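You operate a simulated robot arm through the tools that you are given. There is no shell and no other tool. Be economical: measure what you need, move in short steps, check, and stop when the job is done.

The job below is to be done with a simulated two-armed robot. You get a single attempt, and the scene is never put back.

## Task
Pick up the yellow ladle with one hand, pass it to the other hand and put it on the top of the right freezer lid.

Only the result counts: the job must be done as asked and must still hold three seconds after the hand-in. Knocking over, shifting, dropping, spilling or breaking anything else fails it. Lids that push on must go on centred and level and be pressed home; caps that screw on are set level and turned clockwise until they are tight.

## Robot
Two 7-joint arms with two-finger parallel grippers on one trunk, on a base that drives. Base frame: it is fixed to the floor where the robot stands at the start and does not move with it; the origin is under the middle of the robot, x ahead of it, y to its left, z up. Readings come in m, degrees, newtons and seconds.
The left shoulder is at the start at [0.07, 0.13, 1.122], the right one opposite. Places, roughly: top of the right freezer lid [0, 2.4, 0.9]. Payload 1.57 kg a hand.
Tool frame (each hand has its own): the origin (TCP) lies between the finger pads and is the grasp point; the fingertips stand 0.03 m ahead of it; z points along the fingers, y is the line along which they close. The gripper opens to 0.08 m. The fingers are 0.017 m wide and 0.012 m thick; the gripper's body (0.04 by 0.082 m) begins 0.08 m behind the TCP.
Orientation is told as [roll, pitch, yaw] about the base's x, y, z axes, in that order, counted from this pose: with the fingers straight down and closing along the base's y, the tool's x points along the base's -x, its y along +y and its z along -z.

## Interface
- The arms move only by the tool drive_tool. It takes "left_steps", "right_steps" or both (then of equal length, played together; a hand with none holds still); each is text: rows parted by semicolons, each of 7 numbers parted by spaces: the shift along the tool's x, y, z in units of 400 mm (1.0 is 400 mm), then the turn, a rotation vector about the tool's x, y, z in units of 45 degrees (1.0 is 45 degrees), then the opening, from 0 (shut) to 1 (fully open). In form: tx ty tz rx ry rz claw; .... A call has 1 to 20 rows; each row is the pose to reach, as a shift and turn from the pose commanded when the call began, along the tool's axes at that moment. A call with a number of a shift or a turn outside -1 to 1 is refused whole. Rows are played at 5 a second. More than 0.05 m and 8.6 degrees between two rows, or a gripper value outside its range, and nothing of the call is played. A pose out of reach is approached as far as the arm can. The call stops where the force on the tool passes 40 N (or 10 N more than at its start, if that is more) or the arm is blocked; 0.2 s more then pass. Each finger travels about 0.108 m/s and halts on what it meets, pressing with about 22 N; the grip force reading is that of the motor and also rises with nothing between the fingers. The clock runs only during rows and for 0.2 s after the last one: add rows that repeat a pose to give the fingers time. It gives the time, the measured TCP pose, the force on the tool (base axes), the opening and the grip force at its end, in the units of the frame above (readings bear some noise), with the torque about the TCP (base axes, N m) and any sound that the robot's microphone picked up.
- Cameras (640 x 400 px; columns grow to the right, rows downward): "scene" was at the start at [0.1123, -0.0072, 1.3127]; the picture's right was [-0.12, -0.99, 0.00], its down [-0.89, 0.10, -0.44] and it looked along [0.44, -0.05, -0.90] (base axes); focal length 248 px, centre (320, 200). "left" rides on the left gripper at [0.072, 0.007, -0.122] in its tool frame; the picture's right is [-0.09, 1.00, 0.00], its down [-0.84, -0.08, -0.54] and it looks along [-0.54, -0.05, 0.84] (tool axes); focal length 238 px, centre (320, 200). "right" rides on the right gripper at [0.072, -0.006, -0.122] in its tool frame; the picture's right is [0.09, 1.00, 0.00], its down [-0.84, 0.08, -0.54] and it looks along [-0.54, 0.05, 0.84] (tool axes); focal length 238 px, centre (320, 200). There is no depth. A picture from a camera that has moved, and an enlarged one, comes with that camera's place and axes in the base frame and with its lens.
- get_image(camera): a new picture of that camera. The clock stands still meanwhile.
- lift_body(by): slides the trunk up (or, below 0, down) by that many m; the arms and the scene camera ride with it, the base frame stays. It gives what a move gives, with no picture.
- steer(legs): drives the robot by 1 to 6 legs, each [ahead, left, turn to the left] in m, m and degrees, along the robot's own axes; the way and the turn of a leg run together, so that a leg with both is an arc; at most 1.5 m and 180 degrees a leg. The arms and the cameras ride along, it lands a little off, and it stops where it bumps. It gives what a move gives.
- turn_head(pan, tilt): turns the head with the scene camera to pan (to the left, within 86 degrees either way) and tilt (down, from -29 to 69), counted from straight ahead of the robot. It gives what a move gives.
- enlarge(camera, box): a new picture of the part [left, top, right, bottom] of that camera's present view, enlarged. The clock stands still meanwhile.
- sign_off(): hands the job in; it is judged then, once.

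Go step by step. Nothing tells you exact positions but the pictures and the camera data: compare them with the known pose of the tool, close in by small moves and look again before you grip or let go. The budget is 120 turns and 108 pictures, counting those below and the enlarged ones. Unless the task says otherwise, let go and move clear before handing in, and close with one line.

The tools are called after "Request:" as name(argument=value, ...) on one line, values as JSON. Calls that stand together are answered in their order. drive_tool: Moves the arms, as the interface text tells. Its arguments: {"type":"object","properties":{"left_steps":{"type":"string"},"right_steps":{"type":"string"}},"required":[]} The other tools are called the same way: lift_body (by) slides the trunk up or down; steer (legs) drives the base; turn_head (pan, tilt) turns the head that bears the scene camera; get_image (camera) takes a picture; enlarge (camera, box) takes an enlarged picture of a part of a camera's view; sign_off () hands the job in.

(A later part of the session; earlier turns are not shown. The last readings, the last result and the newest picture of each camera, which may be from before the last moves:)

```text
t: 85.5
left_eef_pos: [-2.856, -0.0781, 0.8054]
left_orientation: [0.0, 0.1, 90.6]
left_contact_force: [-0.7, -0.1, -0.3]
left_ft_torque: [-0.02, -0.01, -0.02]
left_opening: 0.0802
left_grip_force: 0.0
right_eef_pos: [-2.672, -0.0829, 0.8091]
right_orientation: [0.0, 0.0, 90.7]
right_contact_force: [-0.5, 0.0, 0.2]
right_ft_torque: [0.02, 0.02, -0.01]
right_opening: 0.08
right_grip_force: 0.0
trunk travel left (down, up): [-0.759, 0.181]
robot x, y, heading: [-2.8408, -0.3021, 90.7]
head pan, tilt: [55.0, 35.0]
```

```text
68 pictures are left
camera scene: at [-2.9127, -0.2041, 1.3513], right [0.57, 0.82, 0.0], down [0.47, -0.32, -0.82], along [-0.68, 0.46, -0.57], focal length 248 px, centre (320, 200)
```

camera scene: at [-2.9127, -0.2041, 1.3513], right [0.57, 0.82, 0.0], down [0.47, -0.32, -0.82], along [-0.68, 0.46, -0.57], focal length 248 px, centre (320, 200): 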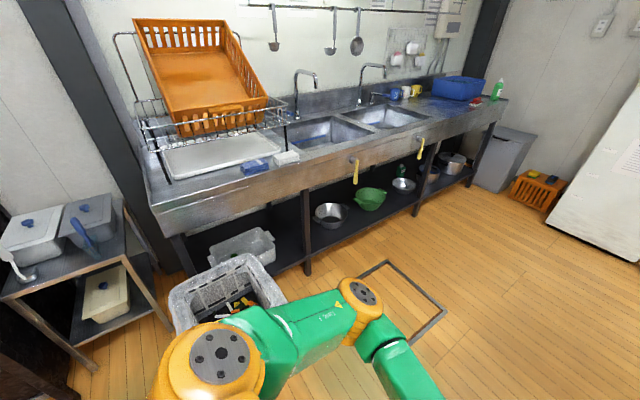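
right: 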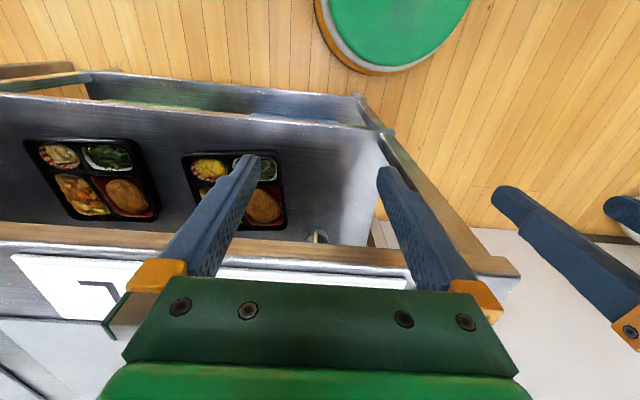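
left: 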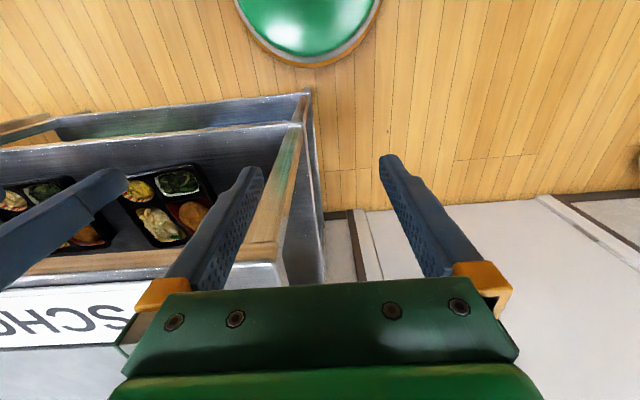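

Request:
enlarge(camera="scene", box=[320, 110, 480, 210])

Request:
turn_head(pan=-35, tilt=20)

Request:
get_image(camera="scene")

```text
4.00 times, centred on (400, 160) of scene
camera zoom: at [-2.9127, -0.2041, 1.3513], right [0.57, 0.82, 0.0], down [0.47, -0.32, -0.82], along [-0.68, 0.46, -0.57], focal length 992 px, centre (0, 360)
```

zoom: 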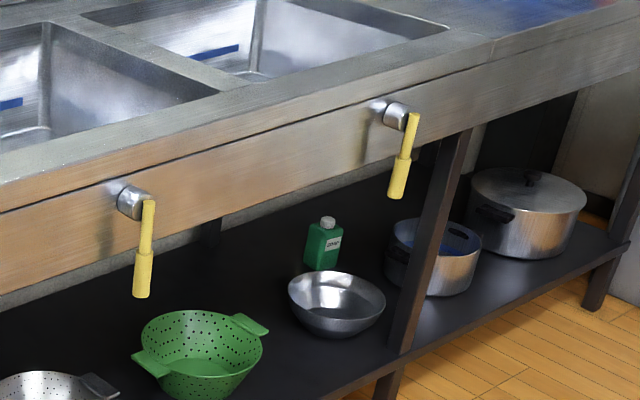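

```text
t: 87.1
left_eef_pos: [-2.8559, -0.0777, 0.8056]
left_orientation: [-0.1, 0.1, 90.6]
left_contact_force: [-0.8, -0.1, 0.4]
left_ft_torque: [0.02, -0.01, 0.01]
left_opening: 0.0799
left_grip_force: 0.2
right_eef_pos: [-2.6708, -0.0849, 0.8105]
right_orientation: [0.1, 0.0, 90.7]
right_contact_force: [-0.6, 0.3, -0.4]
right_ft_torque: [-0.01, -0.01, 0.02]
right_opening: 0.08
right_grip_force: 0.0
trunk travel left (down, up): [-0.759, 0.181]
robot x, y, heading: [-2.8419, -0.3036, 90.6]
head pan, tilt: [-35.0, 20.0]
```

```text
66 pictures are left
camera scene: at [-2.7876, -0.177, 1.3751], right [0.83, -0.56, 0.0], down [-0.19, -0.28, -0.94], along [0.53, 0.78, -0.34], focal length 248 px, centre (320, 200)
```

scene: 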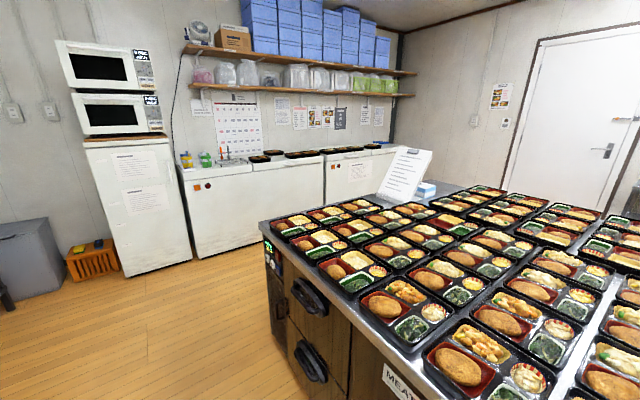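

Those are drain valve levers. I'll check the freezer tops and the island from here.

Request:
enlarge(camera="scene", box=[170, 120, 400, 210])

Request:
enlarge(camera="scene", box=[380, 140, 640, 290])

```text
2.78 times, centred on (285, 165) of scene
camera zoom: at [-2.7876, -0.177, 1.3751], right [0.83, -0.56, 0.0], down [-0.19, -0.28, -0.94], along [0.53, 0.78, -0.34], focal length 690 px, centre (417, 297)
```

zoom: 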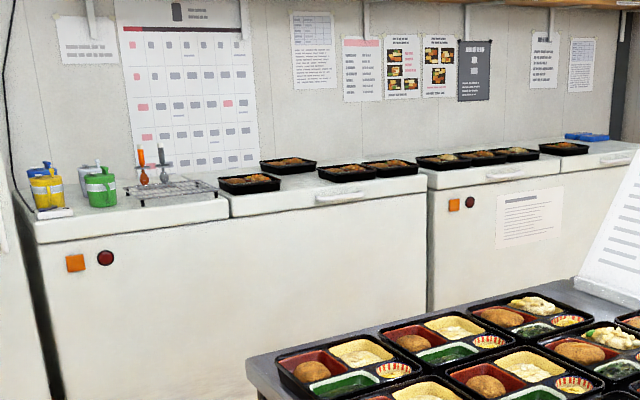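

```text
2.46 times, centred on (510, 215) of scene
camera zoom: at [-2.7876, -0.177, 1.3751], right [0.83, -0.56, 0.0], down [-0.19, -0.28, -0.94], along [0.53, 0.78, -0.34], focal length 610 px, centre (-148, 163)
```

zoom: 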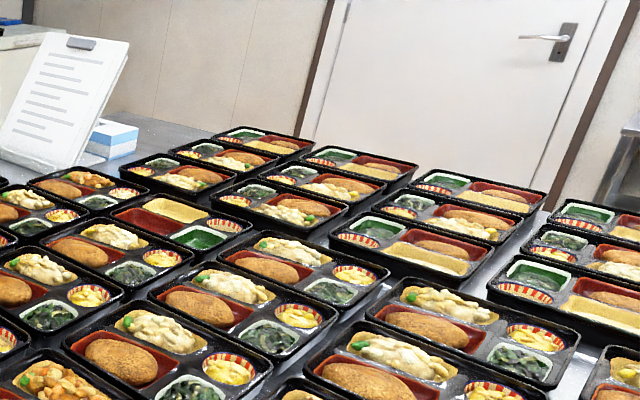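

Nothing here either, but the initial right-hand view showed something yellowish in the front shelf. I'll drive round past the freezers back toward the start and look.

Request:
steer(legs=[[1.5, 0, 0], [0.35, 0, 0], [0, 0, -90], [1.5, 0, 0], [0.9, 0, 0], [0, 0, -90]])

Request:
turn_head(pan=25, tilt=30)

Request:
get_image(camera="scene")

```text
t: 115.5
left_eef_pos: [-0.4522, 1.3129, 0.8049]
left_orientation: [0.0, 0.2, -91.2]
left_contact_force: [0.2, -0.3, -0.2]
left_ft_torque: [-0.03, 0.01, 0.01]
left_opening: 0.08
left_grip_force: 0.0
right_eef_pos: [-0.6361, 1.3254, 0.8105]
right_orientation: [-0.1, 0.0, -91.0]
right_contact_force: [0.5, 0.2, -0.1]
right_ft_torque: [-0.03, 0.0, -0.01]
right_opening: 0.0799
right_grip_force: 0.0
trunk travel left (down, up): [-0.759, 0.181]
robot x, y, heading: [-0.4631, 1.5369, -91.1]
head pan, tilt: [-35.0, 20.0]
```

```text
t: 116.8
left_eef_pos: [-0.4525, 1.313, 0.8051]
left_orientation: [0.0, 0.2, -91.1]
left_contact_force: [-0.7, -0.3, 0.0]
left_ft_torque: [0.03, 0.0, 0.01]
left_opening: 0.08
left_grip_force: 0.1
right_eef_pos: [-0.6376, 1.3255, 0.8102]
right_orientation: [0.0, 0.1, -91.0]
right_contact_force: [-0.5, 0.3, -0.1]
right_ft_torque: [-0.03, 0.03, 0.03]
right_opening: 0.0799
right_grip_force: 0.0
trunk travel left (down, up): [-0.759, 0.181]
robot x, y, heading: [-0.4588, 1.5378, -91.2]
head pan, tilt: [25.0, 30.0]
```

```text
63 pictures are left
camera scene: at [-0.4251, 1.4064, 1.359], right [-0.91, -0.4, 0.0], down [-0.2, 0.46, -0.87], along [0.35, -0.79, -0.5], focal length 248 px, centre (320, 200)
```

scene: 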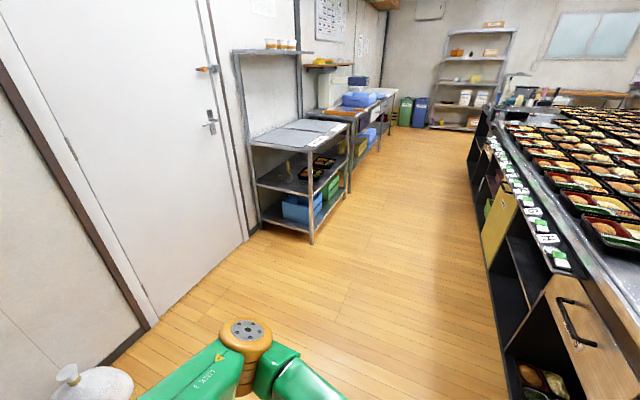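

Request:
enlarge(camera="scene", box=[230, 80, 400, 250])

```text
2.35 times, centred on (315, 165) of scene
camera zoom: at [-0.4251, 1.4064, 1.359], right [-0.91, -0.4, 0.0], down [-0.2, 0.46, -0.87], along [0.35, -0.79, -0.5], focal length 583 px, centre (332, 282)
```

zoom: 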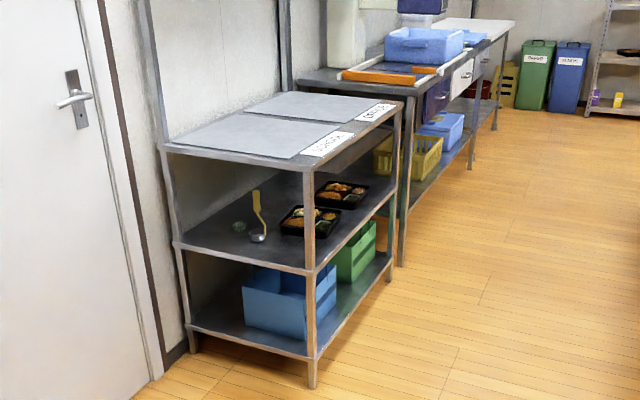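

Found it: the yellow ladle stands upright on the middle board of the front shelf, at about (0.57, -0.21), z 0.46–0.63. I'll approach from the shelf's open left end, keeping clear of the bag on the floor.

Request:
steer(legs=[[0.72, 0, 1], [0, 0.8, 0]])

Request:
turn_head(pan=10, tilt=50)

Request:
get_image(camera="scene")

```text
t: 124.6
left_eef_pos: [0.3413, 0.5902, 0.8034]
left_orientation: [0.2, 0.1, -90.5]
left_contact_force: [0.1, 0.3, -0.9]
left_ft_torque: [-0.01, 0.01, -0.02]
left_opening: 0.0799
left_grip_force: 0.1
right_eef_pos: [0.1553, 0.5996, 0.8098]
right_orientation: [-0.1, 0.0, -90.3]
right_contact_force: [0.4, -0.5, 0.2]
right_ft_torque: [0.02, 0.02, 0.0]
right_opening: 0.0801
right_grip_force: 0.0
trunk travel left (down, up): [-0.759, 0.181]
robot x, y, heading: [0.3316, 0.819, -90.5]
head pan, tilt: [25.0, 30.0]
```

```text
t: 125.4
left_eef_pos: [0.3412, 0.5903, 0.8052]
left_orientation: [-0.1, 0.1, -90.4]
left_contact_force: [0.0, -0.7, 0.1]
left_ft_torque: [-0.03, 0.03, -0.04]
left_opening: 0.0799
left_grip_force: 0.0
right_eef_pos: [0.1571, 0.5995, 0.8102]
right_orientation: [0.0, 0.0, -90.4]
right_contact_force: [0.1, 0.5, 0.7]
right_ft_torque: [0.01, 0.01, 0.04]
right_opening: 0.08
right_grip_force: 0.0
trunk travel left (down, up): [-0.759, 0.181]
robot x, y, heading: [0.3333, 0.8187, -90.6]
head pan, tilt: [10.0, 50.0]
```

```text
61 pictures are left
camera scene: at [0.3426, 0.6912, 1.3296], right [-0.99, -0.17, 0.0], down [-0.13, 0.75, -0.64], along [0.11, -0.63, -0.77], focal length 248 px, centre (320, 200)
```

scene: 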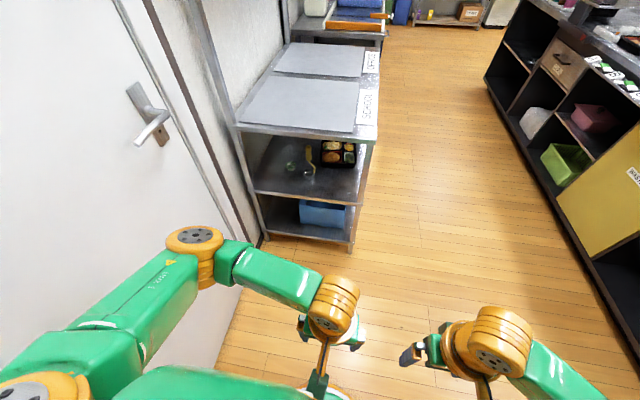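

I can see the ladle in the shelf. I'll lower the trunk and bring the left hand to a horizontal, forward-pointing pose outside the shelf.

Request:
lift_body(by=-0.35)

Request:
drive_tool(left_steps="-0.08 0 0 0 -0.17 0 1; -0.16 0 0 0 -0.34 0 1; -0.24 0 0 0 -0.5 0 1; -0.32 0 0 0 -0.67 0 1; -0.4 0 0 0 -0.83 0 1; -0.45 0 0 0 -1 0 1")

Request:
drive_tool(left_steps="0 0 0 0 -0.17 0 1; 0 0 0 0 -0.34 0 1; 0 0 0 0 -0.5 0 1; 0 0 0 0 -0.67 0 1; 0 0 0 0 -0.83 0 1; 0 0 0 0 -1 0 1; 0 0 0 0 -1 0 1")

Request:
get_image(camera="left")

Request:
turn_head(pan=10, tilt=25)

Request:
get_image(camera="scene")

```text
t: 128.8
left_eef_pos: [0.3411, 0.5905, 0.4552]
left_orientation: [0.0, 0.0, -90.4]
left_contact_force: [-1.0, -0.2, 0.4]
left_ft_torque: [0.02, -0.03, 0.01]
left_opening: 0.0802
left_grip_force: 0.0
right_eef_pos: [0.1561, 0.6004, 0.4605]
right_orientation: [0.1, 0.0, -90.3]
right_contact_force: [-0.7, -0.4, -0.7]
right_ft_torque: [0.02, -0.01, 0.01]
right_opening: 0.0798
right_grip_force: 0.1
trunk travel left (down, up): [-0.409, 0.531]
robot x, y, heading: [0.3312, 0.8148, -90.4]
head pan, tilt: [10.0, 50.0]
```

```text
t: 130.2
left_eef_pos: [0.3399, 0.4095, 0.4557]
left_orientation: [0.0, -45.1, -90.4]
left_contact_force: [0.5, -0.9, 0.7]
left_ft_torque: [0.03, 0.02, 0.0]
left_opening: 0.08
left_grip_force: 0.1
right_eef_pos: [0.1563, 0.6006, 0.4603]
right_orientation: [0.0, 0.0, -90.3]
right_contact_force: [-0.6, -1.0, 0.2]
right_ft_torque: [0.0, 0.02, 0.01]
right_opening: 0.0802
right_grip_force: 0.1
trunk travel left (down, up): [-0.409, 0.531]
robot x, y, heading: [0.3292, 0.816, -90.5]
head pan, tilt: [10.0, 50.0]
```

```text
t: 131.8
left_eef_pos: [0.3069, 0.4135, 0.5613]
left_orientation: [5.7, -89.7, -96.1]
left_contact_force: [-0.9, -0.3, 0.3]
left_ft_torque: [-0.01, 0.03, -0.02]
left_opening: 0.08
left_grip_force: 0.1
left hand out of reach, approached as far as the arm can: row 3, 4, 5, 6, 7
right_eef_pos: [0.1571, 0.5992, 0.46]
right_orientation: [-0.1, 0.1, -90.3]
right_contact_force: [-0.4, 0.0, 0.4]
right_ft_torque: [-0.02, 0.01, 0.0]
right_opening: 0.0799
right_grip_force: 0.0
trunk travel left (down, up): [-0.409, 0.531]
robot x, y, heading: [0.329, 0.8159, -90.7]
head pan, tilt: [10.0, 50.0]
```

```text
60 pictures are left
camera left: at [0.3143, 0.5371, 0.4906], right [1.0, -0.01, 0.09], down [-0.08, 0.54, 0.84], along [-0.05, -0.84, 0.54], focal length 238 px, centre (320, 200)
```

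left: 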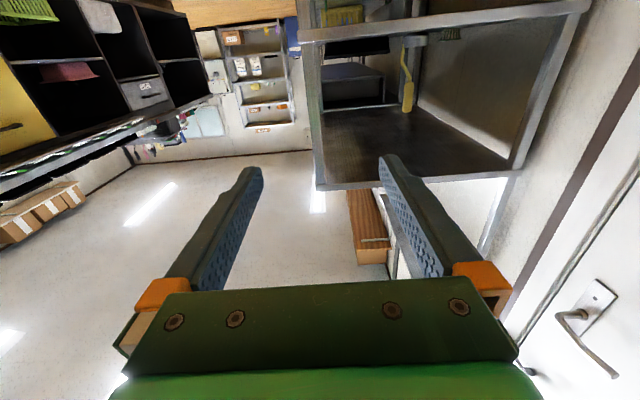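

```text
t: 132.7
left_eef_pos: [0.3066, 0.4142, 0.5614]
left_orientation: [5.1, -89.6, -95.6]
left_contact_force: [-1.0, 0.2, -0.4]
left_ft_torque: [0.0, 0.0, 0.01]
left_opening: 0.0803
left_grip_force: 0.1
right_eef_pos: [0.1555, 0.6008, 0.4607]
right_orientation: [0.0, 0.0, -90.4]
right_contact_force: [0.3, -0.4, -0.5]
right_ft_torque: [0.0, 0.01, 0.0]
right_opening: 0.0799
right_grip_force: 0.1
trunk travel left (down, up): [-0.409, 0.531]
robot x, y, heading: [0.3272, 0.8208, -90.3]
head pan, tilt: [10.0, 25.0]
```

```text
59 pictures are left
camera scene: at [0.3449, 0.6763, 1.0169], right [-0.99, -0.17, 0.0], down [-0.07, 0.42, -0.91], along [0.15, -0.89, -0.42], focal length 248 px, centre (320, 200)
```

scene: 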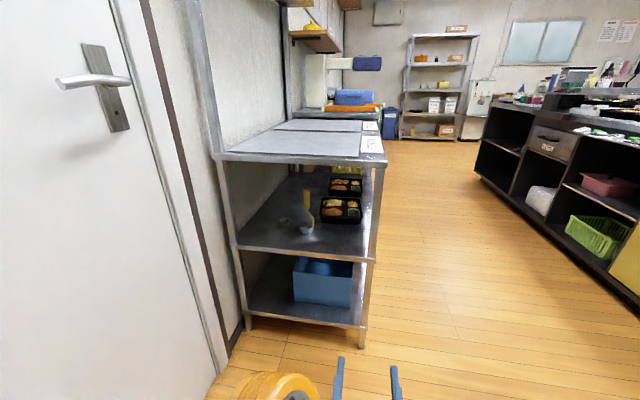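

The left hand is horizontal at z 0.56. I'll locate the ladle precisely from both views.

Request:
enlarge(camera="scene", box=[240, 150, 400, 250])

Request:
enlarge(camera="left", box=[320, 10, 500, 122])

```text
4.00 times, centred on (320, 200) of scene
camera zoom: at [0.3449, 0.6763, 1.0169], right [-0.99, -0.17, 0.0], down [-0.07, 0.42, -0.91], along [0.15, -0.89, -0.42], focal length 992 px, centre (320, 200)
```

zoom: 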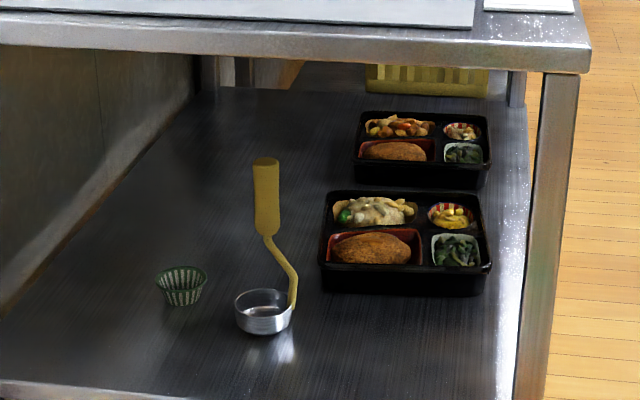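

```text
3.56 times, centred on (410, 66) of left
camera zoom: at [0.3144, 0.5372, 0.4904], right [1.0, -0.01, 0.09], down [-0.08, 0.54, 0.84], along [-0.05, -0.84, 0.53], focal length 848 px, centre (0, 676)
```

zoom: 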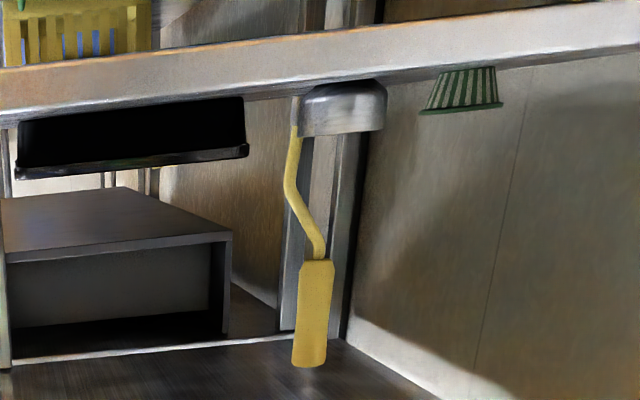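

The ladle's grip is centred near (0.54, -0.16, 0.62), with its base at z≈0.465. I'll shift the base left a little and align the left hand to x≈0.54, z≈0.605 before moving in.

Request:
steer(legs=[[0, 0.07, 0]])

Request:
drive_tool(left_steps="-0.06 0.05 0 0 0 0 1; -0.13 0.11 0 0 0 0 1; -0.2 0.17 0 0 0 0 1; -0.27 0.23 0 0 0 0 1; -0.33 0.28 0 0 0 0 1; -0.375 0.325 0 0 0 0 1; -0.375 0.325 0 0 0 0 1")

```text
t: 133.7
left_eef_pos: [0.3778, 0.4147, 0.561]
left_orientation: [0.5, -89.6, -90.7]
left_contact_force: [0.2, -0.3, -0.1]
left_ft_torque: [-0.03, -0.01, -0.03]
left_opening: 0.08
left_grip_force: 0.0
right_eef_pos: [0.226, 0.6003, 0.4598]
right_orientation: [-0.1, 0.0, -90.3]
right_contact_force: [0.2, -0.3, 0.9]
right_ft_torque: [-0.01, -0.01, -0.03]
right_opening: 0.0802
right_grip_force: 0.0
trunk travel left (down, up): [-0.409, 0.531]
robot x, y, heading: [0.4023, 0.8148, -90.5]
head pan, tilt: [10.0, 25.0]
```

```text
t: 135.3
left_eef_pos: [0.498, 0.3968, 0.7048]
left_orientation: [5.2, -89.6, -95.4]
left_contact_force: [1.0, 0.4, -0.5]
left_ft_torque: [-0.04, -0.01, 0.03]
left_opening: 0.0799
left_grip_force: 0.0
left hand out of reach, approached as far as the arm can: row 1, 2, 3, 4, 6, 7
right_eef_pos: [0.227, 0.6001, 0.4609]
right_orientation: [0.0, 0.1, -90.3]
right_contact_force: [0.2, 0.8, -0.4]
right_ft_torque: [-0.01, -0.02, 0.01]
right_opening: 0.08
right_grip_force: 0.0
trunk travel left (down, up): [-0.409, 0.531]
robot x, y, heading: [0.3984, 0.8166, -90.3]
head pan, tilt: [10.0, 25.0]
```

Request:
drive_tool(left_steps="0.06 0.03 0.05 0 0 0 1; 0.12 0.05 0.1 0 0 0 1; 0.18 0.08 0.15 0 0 0 1; 0.25 0.1 0.2 0 0 0 1; 0.25 0.1 0.2 0 0 0 1")

```text
t: 136.5
left_eef_pos: [0.4641, 0.3604, 0.6655]
left_orientation: [4.1, -89.5, -94.2]
left_contact_force: [0.6, -0.2, -0.2]
left_ft_torque: [0.0, -0.02, 0.01]
left_opening: 0.0802
left_grip_force: 0.0
left hand out of reach, approached as far as the arm can: row 1, 2, 3, 4, 5
right_eef_pos: [0.2261, 0.5991, 0.4602]
right_orientation: [-0.1, 0.0, -90.4]
right_contact_force: [1.6, -0.6, -0.3]
right_ft_torque: [0.0, -0.01, 0.0]
right_opening: 0.0802
right_grip_force: 0.1
trunk travel left (down, up): [-0.409, 0.531]
robot x, y, heading: [0.3996, 0.8171, -90.5]
head pan, tilt: [10.0, 25.0]
```

The hand seems near its reach limit at this relative height. I'll lower the trunk so the shoulder is nearer the ladle's height and try again.

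Request:
lift_body(by=-0.14)

Request:
drive_tool(left_steps="-0.05 0.05 0 0 0 0 1; -0.1 0.1 0 0 0 0 1; -0.15 0.15 0 0 0 0 1; -0.2 0.19 0 0 0 0 1; -0.2 0.19 0 0 0 0 1")

```text
t: 138.2
left_eef_pos: [0.4648, 0.3604, 0.5268]
left_orientation: [4.3, -89.5, -94.3]
left_contact_force: [0.0, 0.1, 0.4]
left_ft_torque: [0.01, 0.0, -0.02]
left_opening: 0.0801
left_grip_force: 0.0
right_eef_pos: [0.2254, 0.6002, 0.3201]
right_orientation: [0.0, 0.1, -90.3]
right_contact_force: [-0.1, -0.1, -0.3]
right_ft_torque: [0.0, -0.02, 0.0]
right_opening: 0.0799
right_grip_force: 0.0
trunk travel left (down, up): [-0.269, 0.671]
robot x, y, heading: [0.3957, 0.8172, -90.4]
head pan, tilt: [10.0, 25.0]
```

```text
t: 139.4
left_eef_pos: [0.5172, 0.3663, 0.6207]
left_orientation: [4.1, -89.4, -94.0]
left_contact_force: [1.1, 0.9, 0.2]
left_ft_torque: [0.01, -0.03, -0.02]
left_opening: 0.08
left_grip_force: 0.1
left hand out of reach, approached as far as the arm can: row 1, 2, 3, 4, 5
right_eef_pos: [0.2257, 0.5997, 0.3201]
right_orientation: [0.0, 0.0, -90.3]
right_contact_force: [-0.5, 0.1, 0.5]
right_ft_torque: [-0.01, 0.0, 0.0]
right_opening: 0.0798
right_grip_force: 0.0
trunk travel left (down, up): [-0.269, 0.671]
robot x, y, heading: [0.3986, 0.8146, -90.3]
head pan, tilt: [10.0, 25.0]
```

The hand is now at z 0.62, about 0.45 m ahead of the axis, which is its reach. I'll drive the base forward so the fingertips come just to the shelf's edge, then look.

Request:
steer(legs=[[0.38, 0.02, 0]])

Request:
get_image(camera="left")

Request:
turn_head(pan=20, tilt=35)

Request:
get_image(camera="scene")

```text
t: 141.8
left_eef_pos: [0.5356, -0.0141, 0.6208]
left_orientation: [3.6, -89.4, -93.3]
left_contact_force: [0.5, -0.4, 0.4]
left_ft_torque: [0.01, -0.01, -0.01]
left_opening: 0.08
left_grip_force: 0.1
right_eef_pos: [0.2456, 0.2196, 0.3202]
right_orientation: [0.0, -0.1, -90.2]
right_contact_force: [-0.1, -0.1, 0.0]
right_ft_torque: [0.02, -0.02, 0.02]
right_opening: 0.08
right_grip_force: 0.1
trunk travel left (down, up): [-0.269, 0.671]
robot x, y, heading: [0.4159, 0.4362, -90.2]
head pan, tilt: [10.0, 25.0]
```

```text
56 pictures are left
camera left: at [0.5408, 0.1088, 0.5501], right [1.0, 0.0, 0.09], down [-0.08, 0.53, 0.84], along [-0.05, -0.85, 0.53], focal length 238 px, centre (320, 200)
```

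left: 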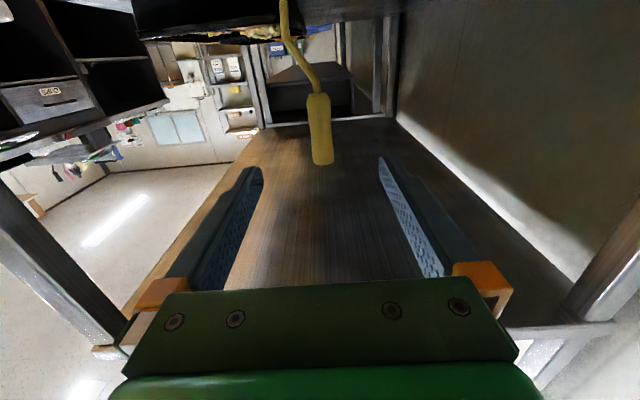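

```text
t: 142.5
left_eef_pos: [0.5344, -0.014, 0.62]
left_orientation: [3.7, -89.4, -93.7]
left_contact_force: [0.0, -0.2, 0.8]
left_ft_torque: [0.01, 0.02, -0.03]
left_opening: 0.0796
left_grip_force: 0.0
right_eef_pos: [0.2445, 0.2199, 0.3202]
right_orientation: [0.0, 0.0, -90.3]
right_contact_force: [0.1, 0.4, -0.2]
right_ft_torque: [-0.01, 0.01, -0.01]
right_opening: 0.0799
right_grip_force: 0.0
trunk travel left (down, up): [-0.269, 0.671]
robot x, y, heading: [0.419, 0.4367, -90.1]
head pan, tilt: [20.0, 35.0]
```

```text
55 pictures are left
camera scene: at [0.4468, 0.3032, 0.8613], right [-0.94, -0.34, 0.0], down [-0.19, 0.54, -0.82], along [0.28, -0.77, -0.57], focal length 248 px, centre (320, 200)
```

scene: 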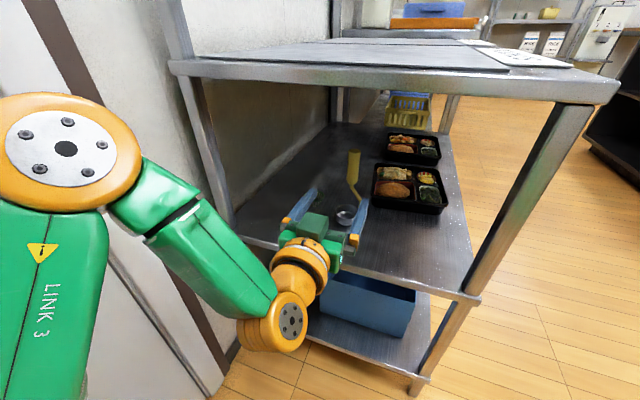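

The ladle is centred between the fingers. I'll lower slightly and extend the arm forward as far as it allows.

Request:
drive_tool(left_steps="0.02 0 0.05 0 0 0 1; 0.04 0 0.1 0 0 0 1; 0.04 0 0.15 0 0 0 1; 0.04 0 0.15 0 0 0 1")

```text
t: 143.5
left_eef_pos: [0.5184, -0.0699, 0.6142]
left_orientation: [2.6, -89.2, -92.1]
left_contact_force: [0.1, 0.3, -0.2]
left_ft_torque: [0.05, 0.01, -0.01]
left_opening: 0.08
left_grip_force: 0.0
left hand out of reach, approached as far as the arm can: row 1, 2, 3, 4
right_eef_pos: [0.2447, 0.2199, 0.3191]
right_orientation: [0.0, 0.0, -90.3]
right_contact_force: [-0.3, 1.0, 1.0]
right_ft_torque: [0.01, 0.0, -0.01]
right_opening: 0.0799
right_grip_force: 0.1
trunk travel left (down, up): [-0.269, 0.671]
robot x, y, heading: [0.4179, 0.4349, -90.3]
head pan, tilt: [20.0, 35.0]
```

Request:
lift_body(by=-0.012)

Request:
steer(legs=[[0.05, 0.017, 0]])

Request:
get_image(camera="left")

```text
t: 144.1
left_eef_pos: [0.5193, -0.07, 0.6005]
left_orientation: [2.9, -89.2, -92.5]
left_contact_force: [-0.4, -0.4, -0.8]
left_ft_torque: [-0.03, 0.0, -0.04]
left_opening: 0.08
left_grip_force: 0.0
right_eef_pos: [0.2453, 0.2199, 0.3075]
right_orientation: [0.0, -0.2, -90.2]
right_contact_force: [0.6, 1.1, -0.4]
right_ft_torque: [0.01, 0.03, 0.01]
right_opening: 0.0797
right_grip_force: 0.1
trunk travel left (down, up): [-0.257, 0.683]
robot x, y, heading: [0.4169, 0.4354, -90.2]
head pan, tilt: [20.0, 35.0]
```

```text
t: 145.1
left_eef_pos: [0.534, -0.1207, 0.6031]
left_orientation: [2.6, -89.2, -92.2]
left_contact_force: [0.3, -0.2, 0.0]
left_ft_torque: [0.02, 0.0, -0.01]
left_opening: 0.0797
left_grip_force: 0.1
right_eef_pos: [0.261, 0.1689, 0.307]
right_orientation: [0.0, 0.0, -90.3]
right_contact_force: [0.0, -0.3, 0.7]
right_ft_torque: [-0.04, 0.0, -0.02]
right_opening: 0.0799
right_grip_force: 0.0
trunk travel left (down, up): [-0.257, 0.683]
robot x, y, heading: [0.4344, 0.3875, -90.3]
head pan, tilt: [20.0, 35.0]
```

```text
54 pictures are left
camera left: at [0.5401, 0.0029, 0.5315], right [1.0, 0.01, 0.09], down [-0.08, 0.53, 0.84], along [-0.04, -0.85, 0.53], focal length 238 px, centre (320, 200)
```

left: 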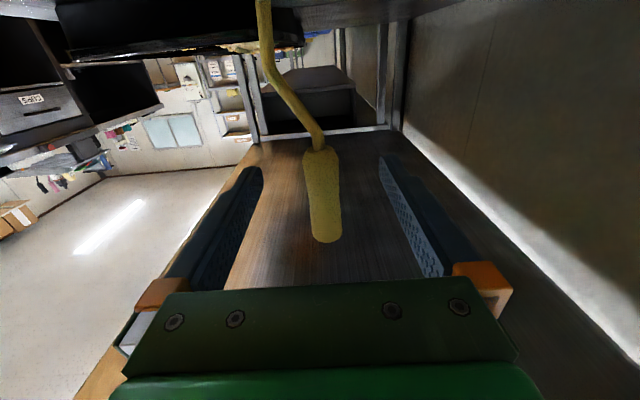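

The lower part of the grip lies between the fingers' line. I'll advance 4 cm and close.

Request:
lift_body(by=0.006)

Request:
steer(legs=[[0.042, 0, 0]])

Request:
get_image(camera="left")

Request:
enlarge(camera="scene", box=[240, 120, 440, 245])

```text
t: 145.6
left_eef_pos: [0.5339, -0.1208, 0.6075]
left_orientation: [2.6, -89.2, -92.2]
left_contact_force: [0.1, -0.3, -0.9]
left_ft_torque: [-0.01, -0.01, -0.02]
left_opening: 0.0802
left_grip_force: 0.0
right_eef_pos: [0.2622, 0.1697, 0.3129]
right_orientation: [0.0, 0.0, -90.3]
right_contact_force: [0.1, 0.6, -0.5]
right_ft_torque: [0.0, 0.01, 0.02]
right_opening: 0.08
right_grip_force: 0.0
trunk travel left (down, up): [-0.263, 0.677]
robot x, y, heading: [0.4329, 0.383, -90.2]
head pan, tilt: [20.0, 35.0]
```

```text
t: 146.5
left_eef_pos: [0.5348, -0.1632, 0.6081]
left_orientation: [3.1, -89.1, -92.7]
left_contact_force: [-0.6, 1.5, -1.1]
left_ft_torque: [-0.01, 0.0, -0.01]
left_opening: 0.0802
left_grip_force: 0.0
right_eef_pos: [0.2615, 0.1271, 0.3137]
right_orientation: [0.0, 0.0, -90.3]
right_contact_force: [0.5, 0.1, -0.8]
right_ft_torque: [-0.01, 0.0, -0.01]
right_opening: 0.0799
right_grip_force: 0.0
trunk travel left (down, up): [-0.263, 0.677]
robot x, y, heading: [0.433, 0.3412, -90.1]
head pan, tilt: [20.0, 35.0]
```

```text
53 pictures are left
camera left: at [0.5398, -0.0393, 0.5375], right [1.0, 0.01, 0.09], down [-0.08, 0.53, 0.84], along [-0.04, -0.85, 0.53], focal length 238 px, centre (320, 200)
```

left: 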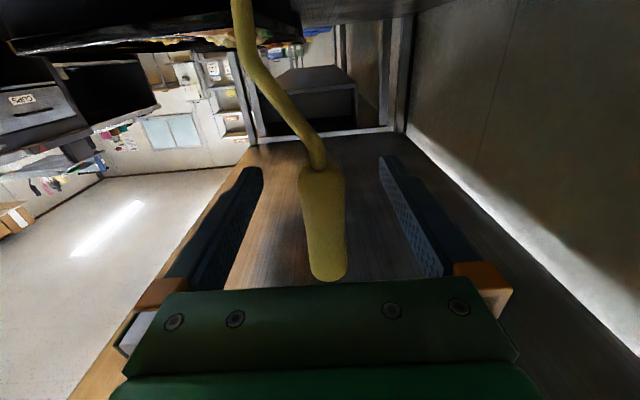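

```text
3.20 times, centred on (340, 182) of scene
camera zoom: at [0.4632, 0.2106, 0.8552], right [-0.94, -0.34, 0.0], down [-0.19, 0.54, -0.82], along [0.28, -0.77, -0.57], focal length 793 px, centre (256, 256)
```

zoom: 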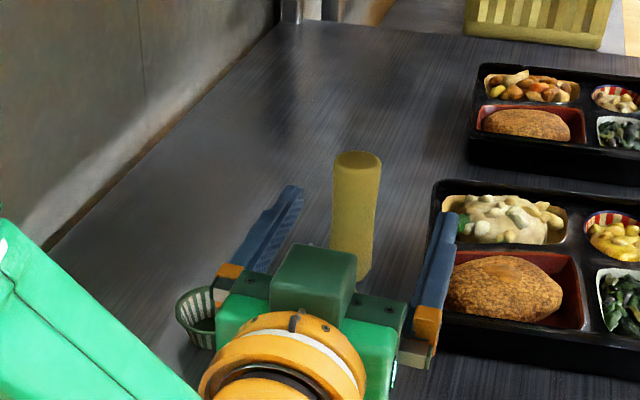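

The grip is between the fingers, slightly behind the TCP. I'll close now.

Request:
drive_tool(left_steps="0 0 -0.02 0 0 0 0.7; 0 0 -0.02 0 0 0 0.4; 0 0 -0.02 0 0 0 0.1; 0 0 -0.02 0 0 0 0; 0 0 -0.02 0 0 0 0; 0 0 -0.02 0 0 0 0")

Request:
get_image(camera="left")

```text
t: 147.9
left_eef_pos: [0.5345, -0.1556, 0.6078]
left_orientation: [2.9, -89.1, -92.5]
left_contact_force: [0.1, 0.1, 0.2]
left_ft_torque: [-0.02, -0.02, -0.01]
left_opening: 0.0228
left_grip_force: 21.8
right_eef_pos: [0.2611, 0.126, 0.3137]
right_orientation: [0.1, -0.1, -90.3]
right_contact_force: [-0.1, -0.4, 0.0]
right_ft_torque: [0.0, 0.0, -0.01]
right_opening: 0.08
right_grip_force: 0.1
trunk travel left (down, up): [-0.263, 0.677]
robot x, y, heading: [0.4328, 0.3445, -90.3]
head pan, tilt: [20.0, 35.0]
```

```text
51 pictures are left
camera left: at [0.5398, -0.0311, 0.5379], right [1.0, 0.01, 0.09], down [-0.08, 0.53, 0.84], along [-0.04, -0.85, 0.53], focal length 238 px, centre (320, 200)
```

left: 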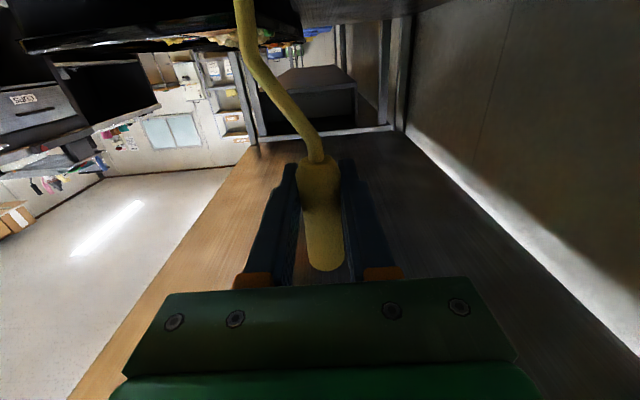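

Gripped at 22.8 mm. I'll lift 6 cm and back straight out.

Request:
lift_body(by=0.06)

Request:
steer(legs=[[-0.5, 0, 0]])

Request:
turn_head(pan=10, tilt=40)

Request:
get_image(camera="scene")

```text
t: 148.9
left_eef_pos: [0.5338, -0.1545, 0.6677]
left_orientation: [3.1, -89.2, -92.6]
left_contact_force: [-0.1, -0.4, -2.0]
left_ft_torque: [-0.01, 0.01, -0.04]
left_opening: 0.0227
left_grip_force: 21.8
right_eef_pos: [0.2601, 0.1277, 0.3741]
right_orientation: [0.0, 0.0, -90.3]
right_contact_force: [-0.1, -0.2, 0.2]
right_ft_torque: [-0.02, 0.0, 0.04]
right_opening: 0.08
right_grip_force: 0.0
trunk travel left (down, up): [-0.323, 0.617]
robot x, y, heading: [0.4327, 0.3452, -90.2]
head pan, tilt: [20.0, 35.0]
```

```text
t: 151.8
left_eef_pos: [0.537, 0.3435, 0.667]
left_orientation: [3.0, -89.2, -92.5]
left_contact_force: [-0.3, -0.1, -1.2]
left_ft_torque: [-0.03, 0.02, 0.02]
left_opening: 0.0229
left_grip_force: 21.4
right_eef_pos: [0.2633, 0.624, 0.3735]
right_orientation: [0.0, 0.0, -90.2]
right_contact_force: [0.1, -0.2, -0.1]
right_ft_torque: [-0.01, 0.0, -0.01]
right_opening: 0.08
right_grip_force: 0.1
trunk travel left (down, up): [-0.323, 0.617]
robot x, y, heading: [0.433, 0.839, -90.1]
head pan, tilt: [20.0, 35.0]
```

```text
t: 152.6
left_eef_pos: [0.5378, 0.3425, 0.6683]
left_orientation: [3.5, -89.1, -92.9]
left_contact_force: [-0.6, -0.3, -1.4]
left_ft_torque: [-0.03, 0.05, 0.02]
left_opening: 0.0231
left_grip_force: 21.3
right_eef_pos: [0.2632, 0.6235, 0.3741]
right_orientation: [-0.1, 0.0, -90.2]
right_contact_force: [-0.6, 0.1, 0.8]
right_ft_torque: [0.0, 0.02, -0.01]
right_opening: 0.08
right_grip_force: 0.0
trunk travel left (down, up): [-0.323, 0.617]
robot x, y, heading: [0.4366, 0.8406, -90.3]
head pan, tilt: [10.0, 40.0]
```

```text
50 pictures are left
camera scene: at [0.4506, 0.7071, 0.9077], right [-0.99, -0.17, 0.0], down [-0.11, 0.63, -0.77], along [0.13, -0.75, -0.64], focal length 248 px, centre (320, 200)
```

scene: 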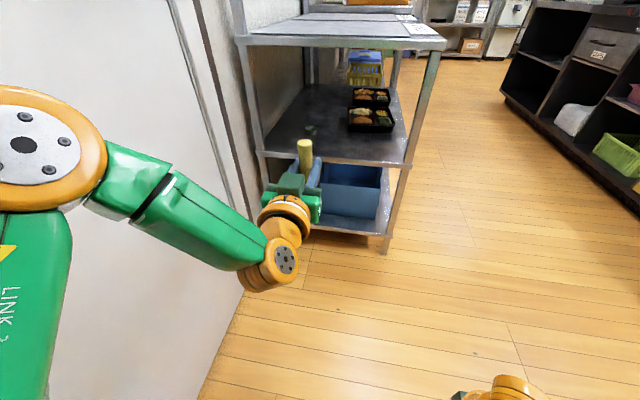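

The ladle is held upright. I'll move to the open floor, raise the trunk, and bring the right hand to a horizontal pose.

Request:
steer(legs=[[0, -0.6, 0], [-0.55, 0, 0]])

Request:
lift_body(by=0.32)

Request:
drive_tool(right_steps="-0.08 0 0 0 -0.17 0 1; -0.16 0 0 0 -0.34 0 1; -0.24 0 0 0 -0.5 0 1; -0.32 0 0 0 -0.67 0 1; -0.4 0 0 0 -0.83 0 1; -0.45 0 0 0 -1 0 1; -0.45 0 0 0 -1 0 1")

Request:
drive_tool(right_steps="-0.05 0 -0.05 0 -0.17 0 1; -0.1 0 -0.1 0 -0.34 0 1; -0.15 0 -0.15 0 -0.5 0 1; -0.2 0 -0.2 0 -0.67 0 1; -0.25 0 -0.2 0 -0.83 0 1; -0.25 0 -0.2 0 -1 0 1; -0.25 0 -0.2 0 -1 0 1")

Request:
get_image(camera="scene")

```text
t: 158.7
left_eef_pos: [-0.0592, 0.8986, 0.6673]
left_orientation: [3.2, -89.2, -93.2]
left_contact_force: [-0.3, 0.8, -0.7]
left_ft_torque: [-0.01, 0.0, 0.01]
left_opening: 0.0228
left_grip_force: 22.3
right_eef_pos: [-0.3301, 1.182, 0.3736]
right_orientation: [0.0, 0.0, -90.5]
right_contact_force: [0.8, 0.5, 0.6]
right_ft_torque: [0.01, -0.02, 0.01]
right_opening: 0.0799
right_grip_force: 0.2
trunk travel left (down, up): [-0.323, 0.617]
robot x, y, heading: [-0.1542, 1.3973, -90.7]
head pan, tilt: [10.0, 40.0]
```

```text
t: 161.9
left_eef_pos: [-0.059, 0.8971, 0.9878]
left_orientation: [3.5, -89.3, -93.3]
left_contact_force: [0.0, -0.1, -0.9]
left_ft_torque: [-0.05, 0.02, 0.01]
left_opening: 0.0229
left_grip_force: 22.0
right_eef_pos: [-0.3316, 1.1822, 0.6937]
right_orientation: [-0.1, 0.0, -90.5]
right_contact_force: [-0.4, -0.4, -0.6]
right_ft_torque: [0.0, 0.01, -0.01]
right_opening: 0.0801
right_grip_force: 0.0
trunk travel left (down, up): [-0.643, 0.297]
robot x, y, heading: [-0.159, 1.3962, -90.9]
head pan, tilt: [10.0, 40.0]
```

```text
t: 163.5
left_eef_pos: [-0.0575, 0.8992, 0.9877]
left_orientation: [3.2, -89.2, -93.3]
left_contact_force: [-1.4, -0.7, -1.6]
left_ft_torque: [0.02, 0.02, 0.0]
left_opening: 0.023
left_grip_force: 22.2
right_eef_pos: [-0.3327, 1.0007, 0.6938]
right_orientation: [0.0, -45.1, -90.6]
right_contact_force: [-0.9, -0.4, 1.6]
right_ft_torque: [0.01, -0.01, -0.01]
right_opening: 0.0801
right_grip_force: 0.0
trunk travel left (down, up): [-0.643, 0.297]
robot x, y, heading: [-0.1527, 1.3998, -90.9]
head pan, tilt: [10.0, 40.0]
```

```text
t: 165.1
left_eef_pos: [-0.0589, 0.8979, 0.9883]
left_orientation: [4.2, -89.2, -94.1]
left_contact_force: [-0.6, 0.1, -0.9]
left_ft_torque: [-0.01, 0.01, -0.01]
left_opening: 0.0233
left_grip_force: 21.8
right_eef_pos: [-0.3339, 0.9882, 0.8215]
right_orientation: [-137.9, -89.9, 47.3]
right_contact_force: [-0.2, 0.4, 0.5]
right_ft_torque: [0.01, 0.0, 0.0]
right_opening: 0.08
right_grip_force: 0.1
trunk travel left (down, up): [-0.643, 0.297]
robot x, y, heading: [-0.1587, 1.4013, -90.5]
head pan, tilt: [10.0, 40.0]
```

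```text
49 pictures are left
camera scene: at [-0.1434, 1.2635, 1.2276], right [-0.99, -0.16, 0.0], down [-0.1, 0.63, -0.77], along [0.12, -0.76, -0.64], focal length 248 px, centre (320, 200)
```

scene: 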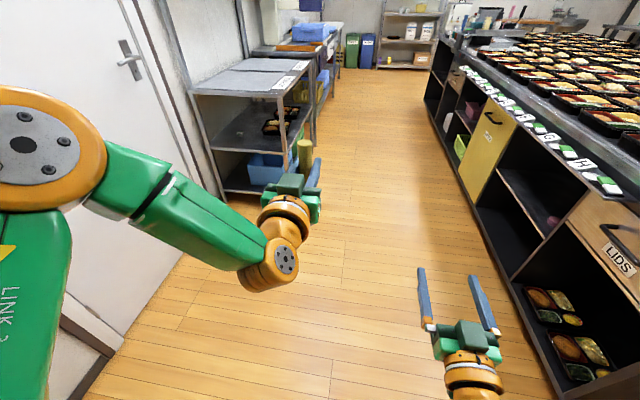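

Both hands are horizontal. Next I'll yaw the left hand inward and bring the ladle to the centre, and raise and yaw the right hand at a distance.

Request:
drive_tool(left_steps="0 -0.05 -0.03 0.15 0 0 0; 0 -0.1 -0.06 0.31 0 0 0; 0 -0.15 -0.09 0.47 0 0 0; 0 -0.2 -0.12 0.62 0 0 0; 0 -0.25 -0.15 0.78 0 0 0; 0 -0.25 -0.15 0.78 0 0 0; 0 -0.25 -0.15 0.78 0 0 0", right_steps="-0.08 -0.02 -0.02 0 0 0 1; -0.16 -0.04 -0.04 0 0 0 1; -0.24 -0.06 -0.06 0 0 0 1; -0.32 -0.08 -0.08 0 0 0 1; -0.4 -0.1 -0.1 0 0 0 1; -0.5 -0.1 -0.1 0 0 0 1; -0.5 -0.1 -0.1 0 0 0 1")

Request:
get_image(camera="scene")

```text
t: 166.7
left_eef_pos: [-0.1922, 0.9769, 0.9989]
left_orientation: [-110.5, -88.9, -3.8]
left_contact_force: [0.3, -0.5, -1.9]
left_ft_torque: [-0.02, 0.02, 0.01]
left_opening: 0.0229
left_grip_force: 22.6
left hand out of reach, approached as far as the arm can: row 1, 2, 3, 4, 5, 6, 7
right_eef_pos: [-0.4055, 0.9613, 1.0405]
right_orientation: [-61.8, -89.9, -29.1]
right_contact_force: [0.4, -0.8, 0.4]
right_ft_torque: [-0.03, 0.0, -0.02]
right_opening: 0.0801
right_grip_force: 0.0
right hand out of reach, approached as far as the arm can: row 2, 3, 4, 5, 6, 7
trunk travel left (down, up): [-0.643, 0.297]
robot x, y, heading: [-0.1577, 1.3957, -90.6]
head pan, tilt: [10.0, 40.0]
```

```text
48 pictures are left
camera scene: at [-0.1437, 1.2642, 1.2277], right [-0.99, -0.16, 0.0], down [-0.1, 0.63, -0.77], along [0.12, -0.76, -0.64], focal length 248 px, centre (320, 200)
```

scene: 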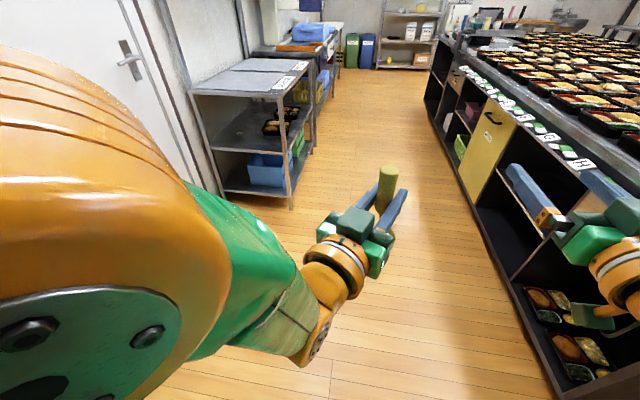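

The ladle is in front at (-0.19, 0.98). I'll yaw the right hand left so that it comes at the upper grip from the side.

Request:
drive_tool(right_steps="0 0 -0.03 -0.17 0 0 0.6; 0 0 -0.06 -0.34 0 0 0.6; 0 0 -0.09 -0.5 0 0 0.6; 0 0 -0.12 -0.67 0 0 0.6; 0 0.04 -0.12 -0.84 0 0 0.6; 0 0.08 -0.12 -1 0 0 0.6; 0 0.08 -0.12 -1 0 0 0.6")

Request:
get_image(camera="right")

```text
t: 168.3
left_eef_pos: [-0.1917, 0.9757, 0.9973]
left_orientation: [-105.5, -88.8, -8.9]
left_contact_force: [-0.3, 0.5, -1.5]
left_ft_torque: [-0.04, -0.01, -0.02]
left_opening: 0.0229
left_grip_force: 22.2
right_eef_pos: [-0.3732, 1.0083, 1.0393]
right_orientation: [-130.3, -89.9, 84.7]
right_contact_force: [0.2, 0.6, -0.1]
right_ft_torque: [0.0, 0.0, 0.03]
right_opening: 0.0479
right_grip_force: 0.0
trunk travel left (down, up): [-0.643, 0.297]
robot x, y, heading: [-0.1596, 1.396, -90.5]
head pan, tilt: [10.0, 40.0]
```

```text
47 pictures are left
camera right: at [-0.4622, 1.0915, 0.9665], right [0.71, 0.7, -0.09], down [-0.32, 0.44, 0.84], along [0.62, -0.56, 0.54], focal length 238 px, centre (320, 200)
```

right: 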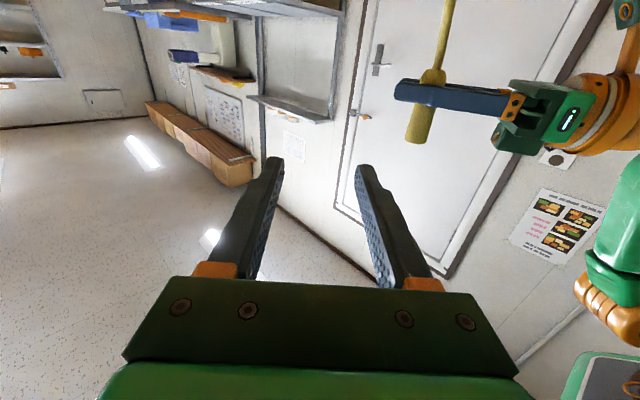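

The right hand reaches this pose exactly. I'll yaw further and move to about 10 cm short of the grip.

Request:
drive_tool(right_steps="0 0.04 0.036 -0.14 0 0 0.6; 0 0.08 0.072 -0.28 0 0 0.6; 0.013 0.12 0.108 -0.42 0 0 0.6; 0.013 0.162 0.145 -0.55 0 0 0.6; 0.013 0.162 0.145 -0.55 0 0 0.6")

Request:
get_image(camera="right")

Request:
get_image(camera="scene")

```text
t: 169.5
left_eef_pos: [-0.1919, 0.9761, 0.9977]
left_orientation: [-106.3, -88.9, -7.9]
left_contact_force: [0.3, 0.0, -1.2]
left_ft_torque: [-0.01, 0.01, -0.01]
left_opening: 0.023
left_grip_force: 21.8
right_eef_pos: [-0.2865, 1.013, 1.0345]
right_orientation: [-99.3, -90.0, 78.4]
right_contact_force: [-0.2, -0.4, -0.4]
right_ft_torque: [-0.05, -0.03, 0.03]
right_opening: 0.0483
right_grip_force: 0.2
trunk travel left (down, up): [-0.643, 0.297]
robot x, y, heading: [-0.157, 1.3989, -90.8]
head pan, tilt: [10.0, 40.0]
```

```text
46 pictures are left
camera right: at [-0.4012, 1.0498, 0.9613], right [0.35, 0.93, -0.09], down [-0.48, 0.27, 0.84], along [0.8, -0.25, 0.54], focal length 238 px, centre (320, 200)
```

right: 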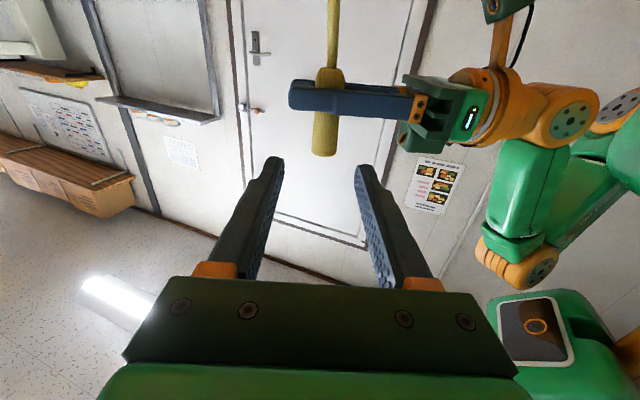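

```text
45 pictures are left
camera scene: at [-0.1436, 1.264, 1.2277], right [-0.99, -0.16, 0.0], down [-0.1, 0.63, -0.77], along [0.12, -0.76, -0.64], focal length 248 px, centre (320, 200)
```

scene: 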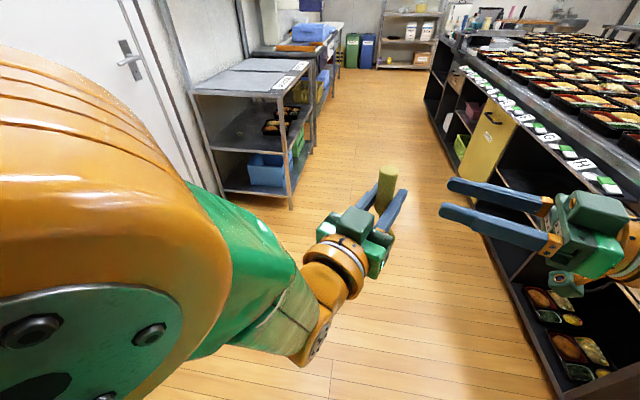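

Aligned. I'll advance 10 cm onto the upper grip.

Request:
drive_tool(right_steps="0 0.01 0.06 0 0 0 0.6; 0 0.01 0.12 0 0 0 0.6; 0 0.01 0.18 0 0 0 0.6; 0 0.01 0.245 0 0 0 0.6; 0 0.01 0.245 0 0 0 0.6")

Request:
get_image(camera="right")

Request:
enlarge(camera="scene", box=[300, 150, 500, 275])

```text
t: 170.7
left_eef_pos: [-0.1917, 0.9775, 0.9976]
left_orientation: [-105.8, -88.8, -8.7]
left_contact_force: [-0.4, -1.4, -0.6]
left_ft_torque: [-0.01, 0.01, 0.04]
left_opening: 0.0228
left_grip_force: 22.3
right_eef_pos: [-0.191, 0.9801, 1.0332]
right_orientation: [-107.6, -89.9, 86.7]
right_contact_force: [-1.3, 0.5, -0.8]
right_ft_torque: [0.0, 0.01, 0.01]
right_opening: 0.0478
right_grip_force: 0.0
trunk travel left (down, up): [-0.643, 0.297]
robot x, y, heading: [-0.1585, 1.3969, -90.8]
head pan, tilt: [10.0, 40.0]
```

```text
44 pictures are left
camera right: at [-0.3076, 1.0188, 0.9612], right [0.35, 0.93, -0.09], down [-0.48, 0.27, 0.84], along [0.8, -0.25, 0.54], focal length 238 px, centre (320, 200)
```

right: 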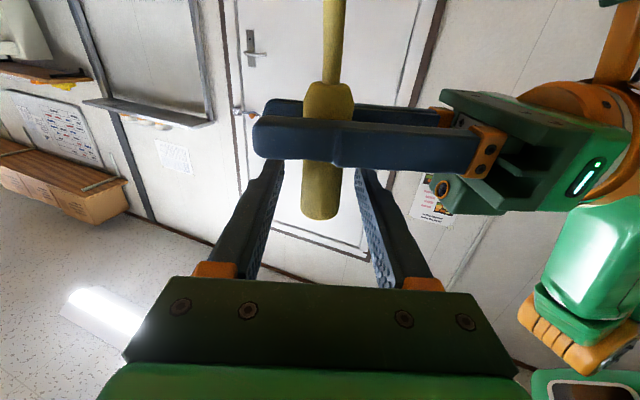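

```text
3.20 times, centred on (400, 212) of scene
camera zoom: at [-0.1438, 1.2639, 1.2277], right [-0.99, -0.16, 0.0], down [-0.1, 0.63, -0.77], along [0.12, -0.76, -0.64], focal length 793 px, centre (64, 160)
```

zoom: 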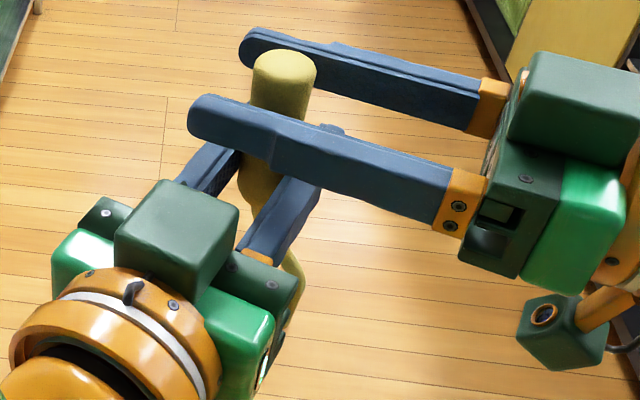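

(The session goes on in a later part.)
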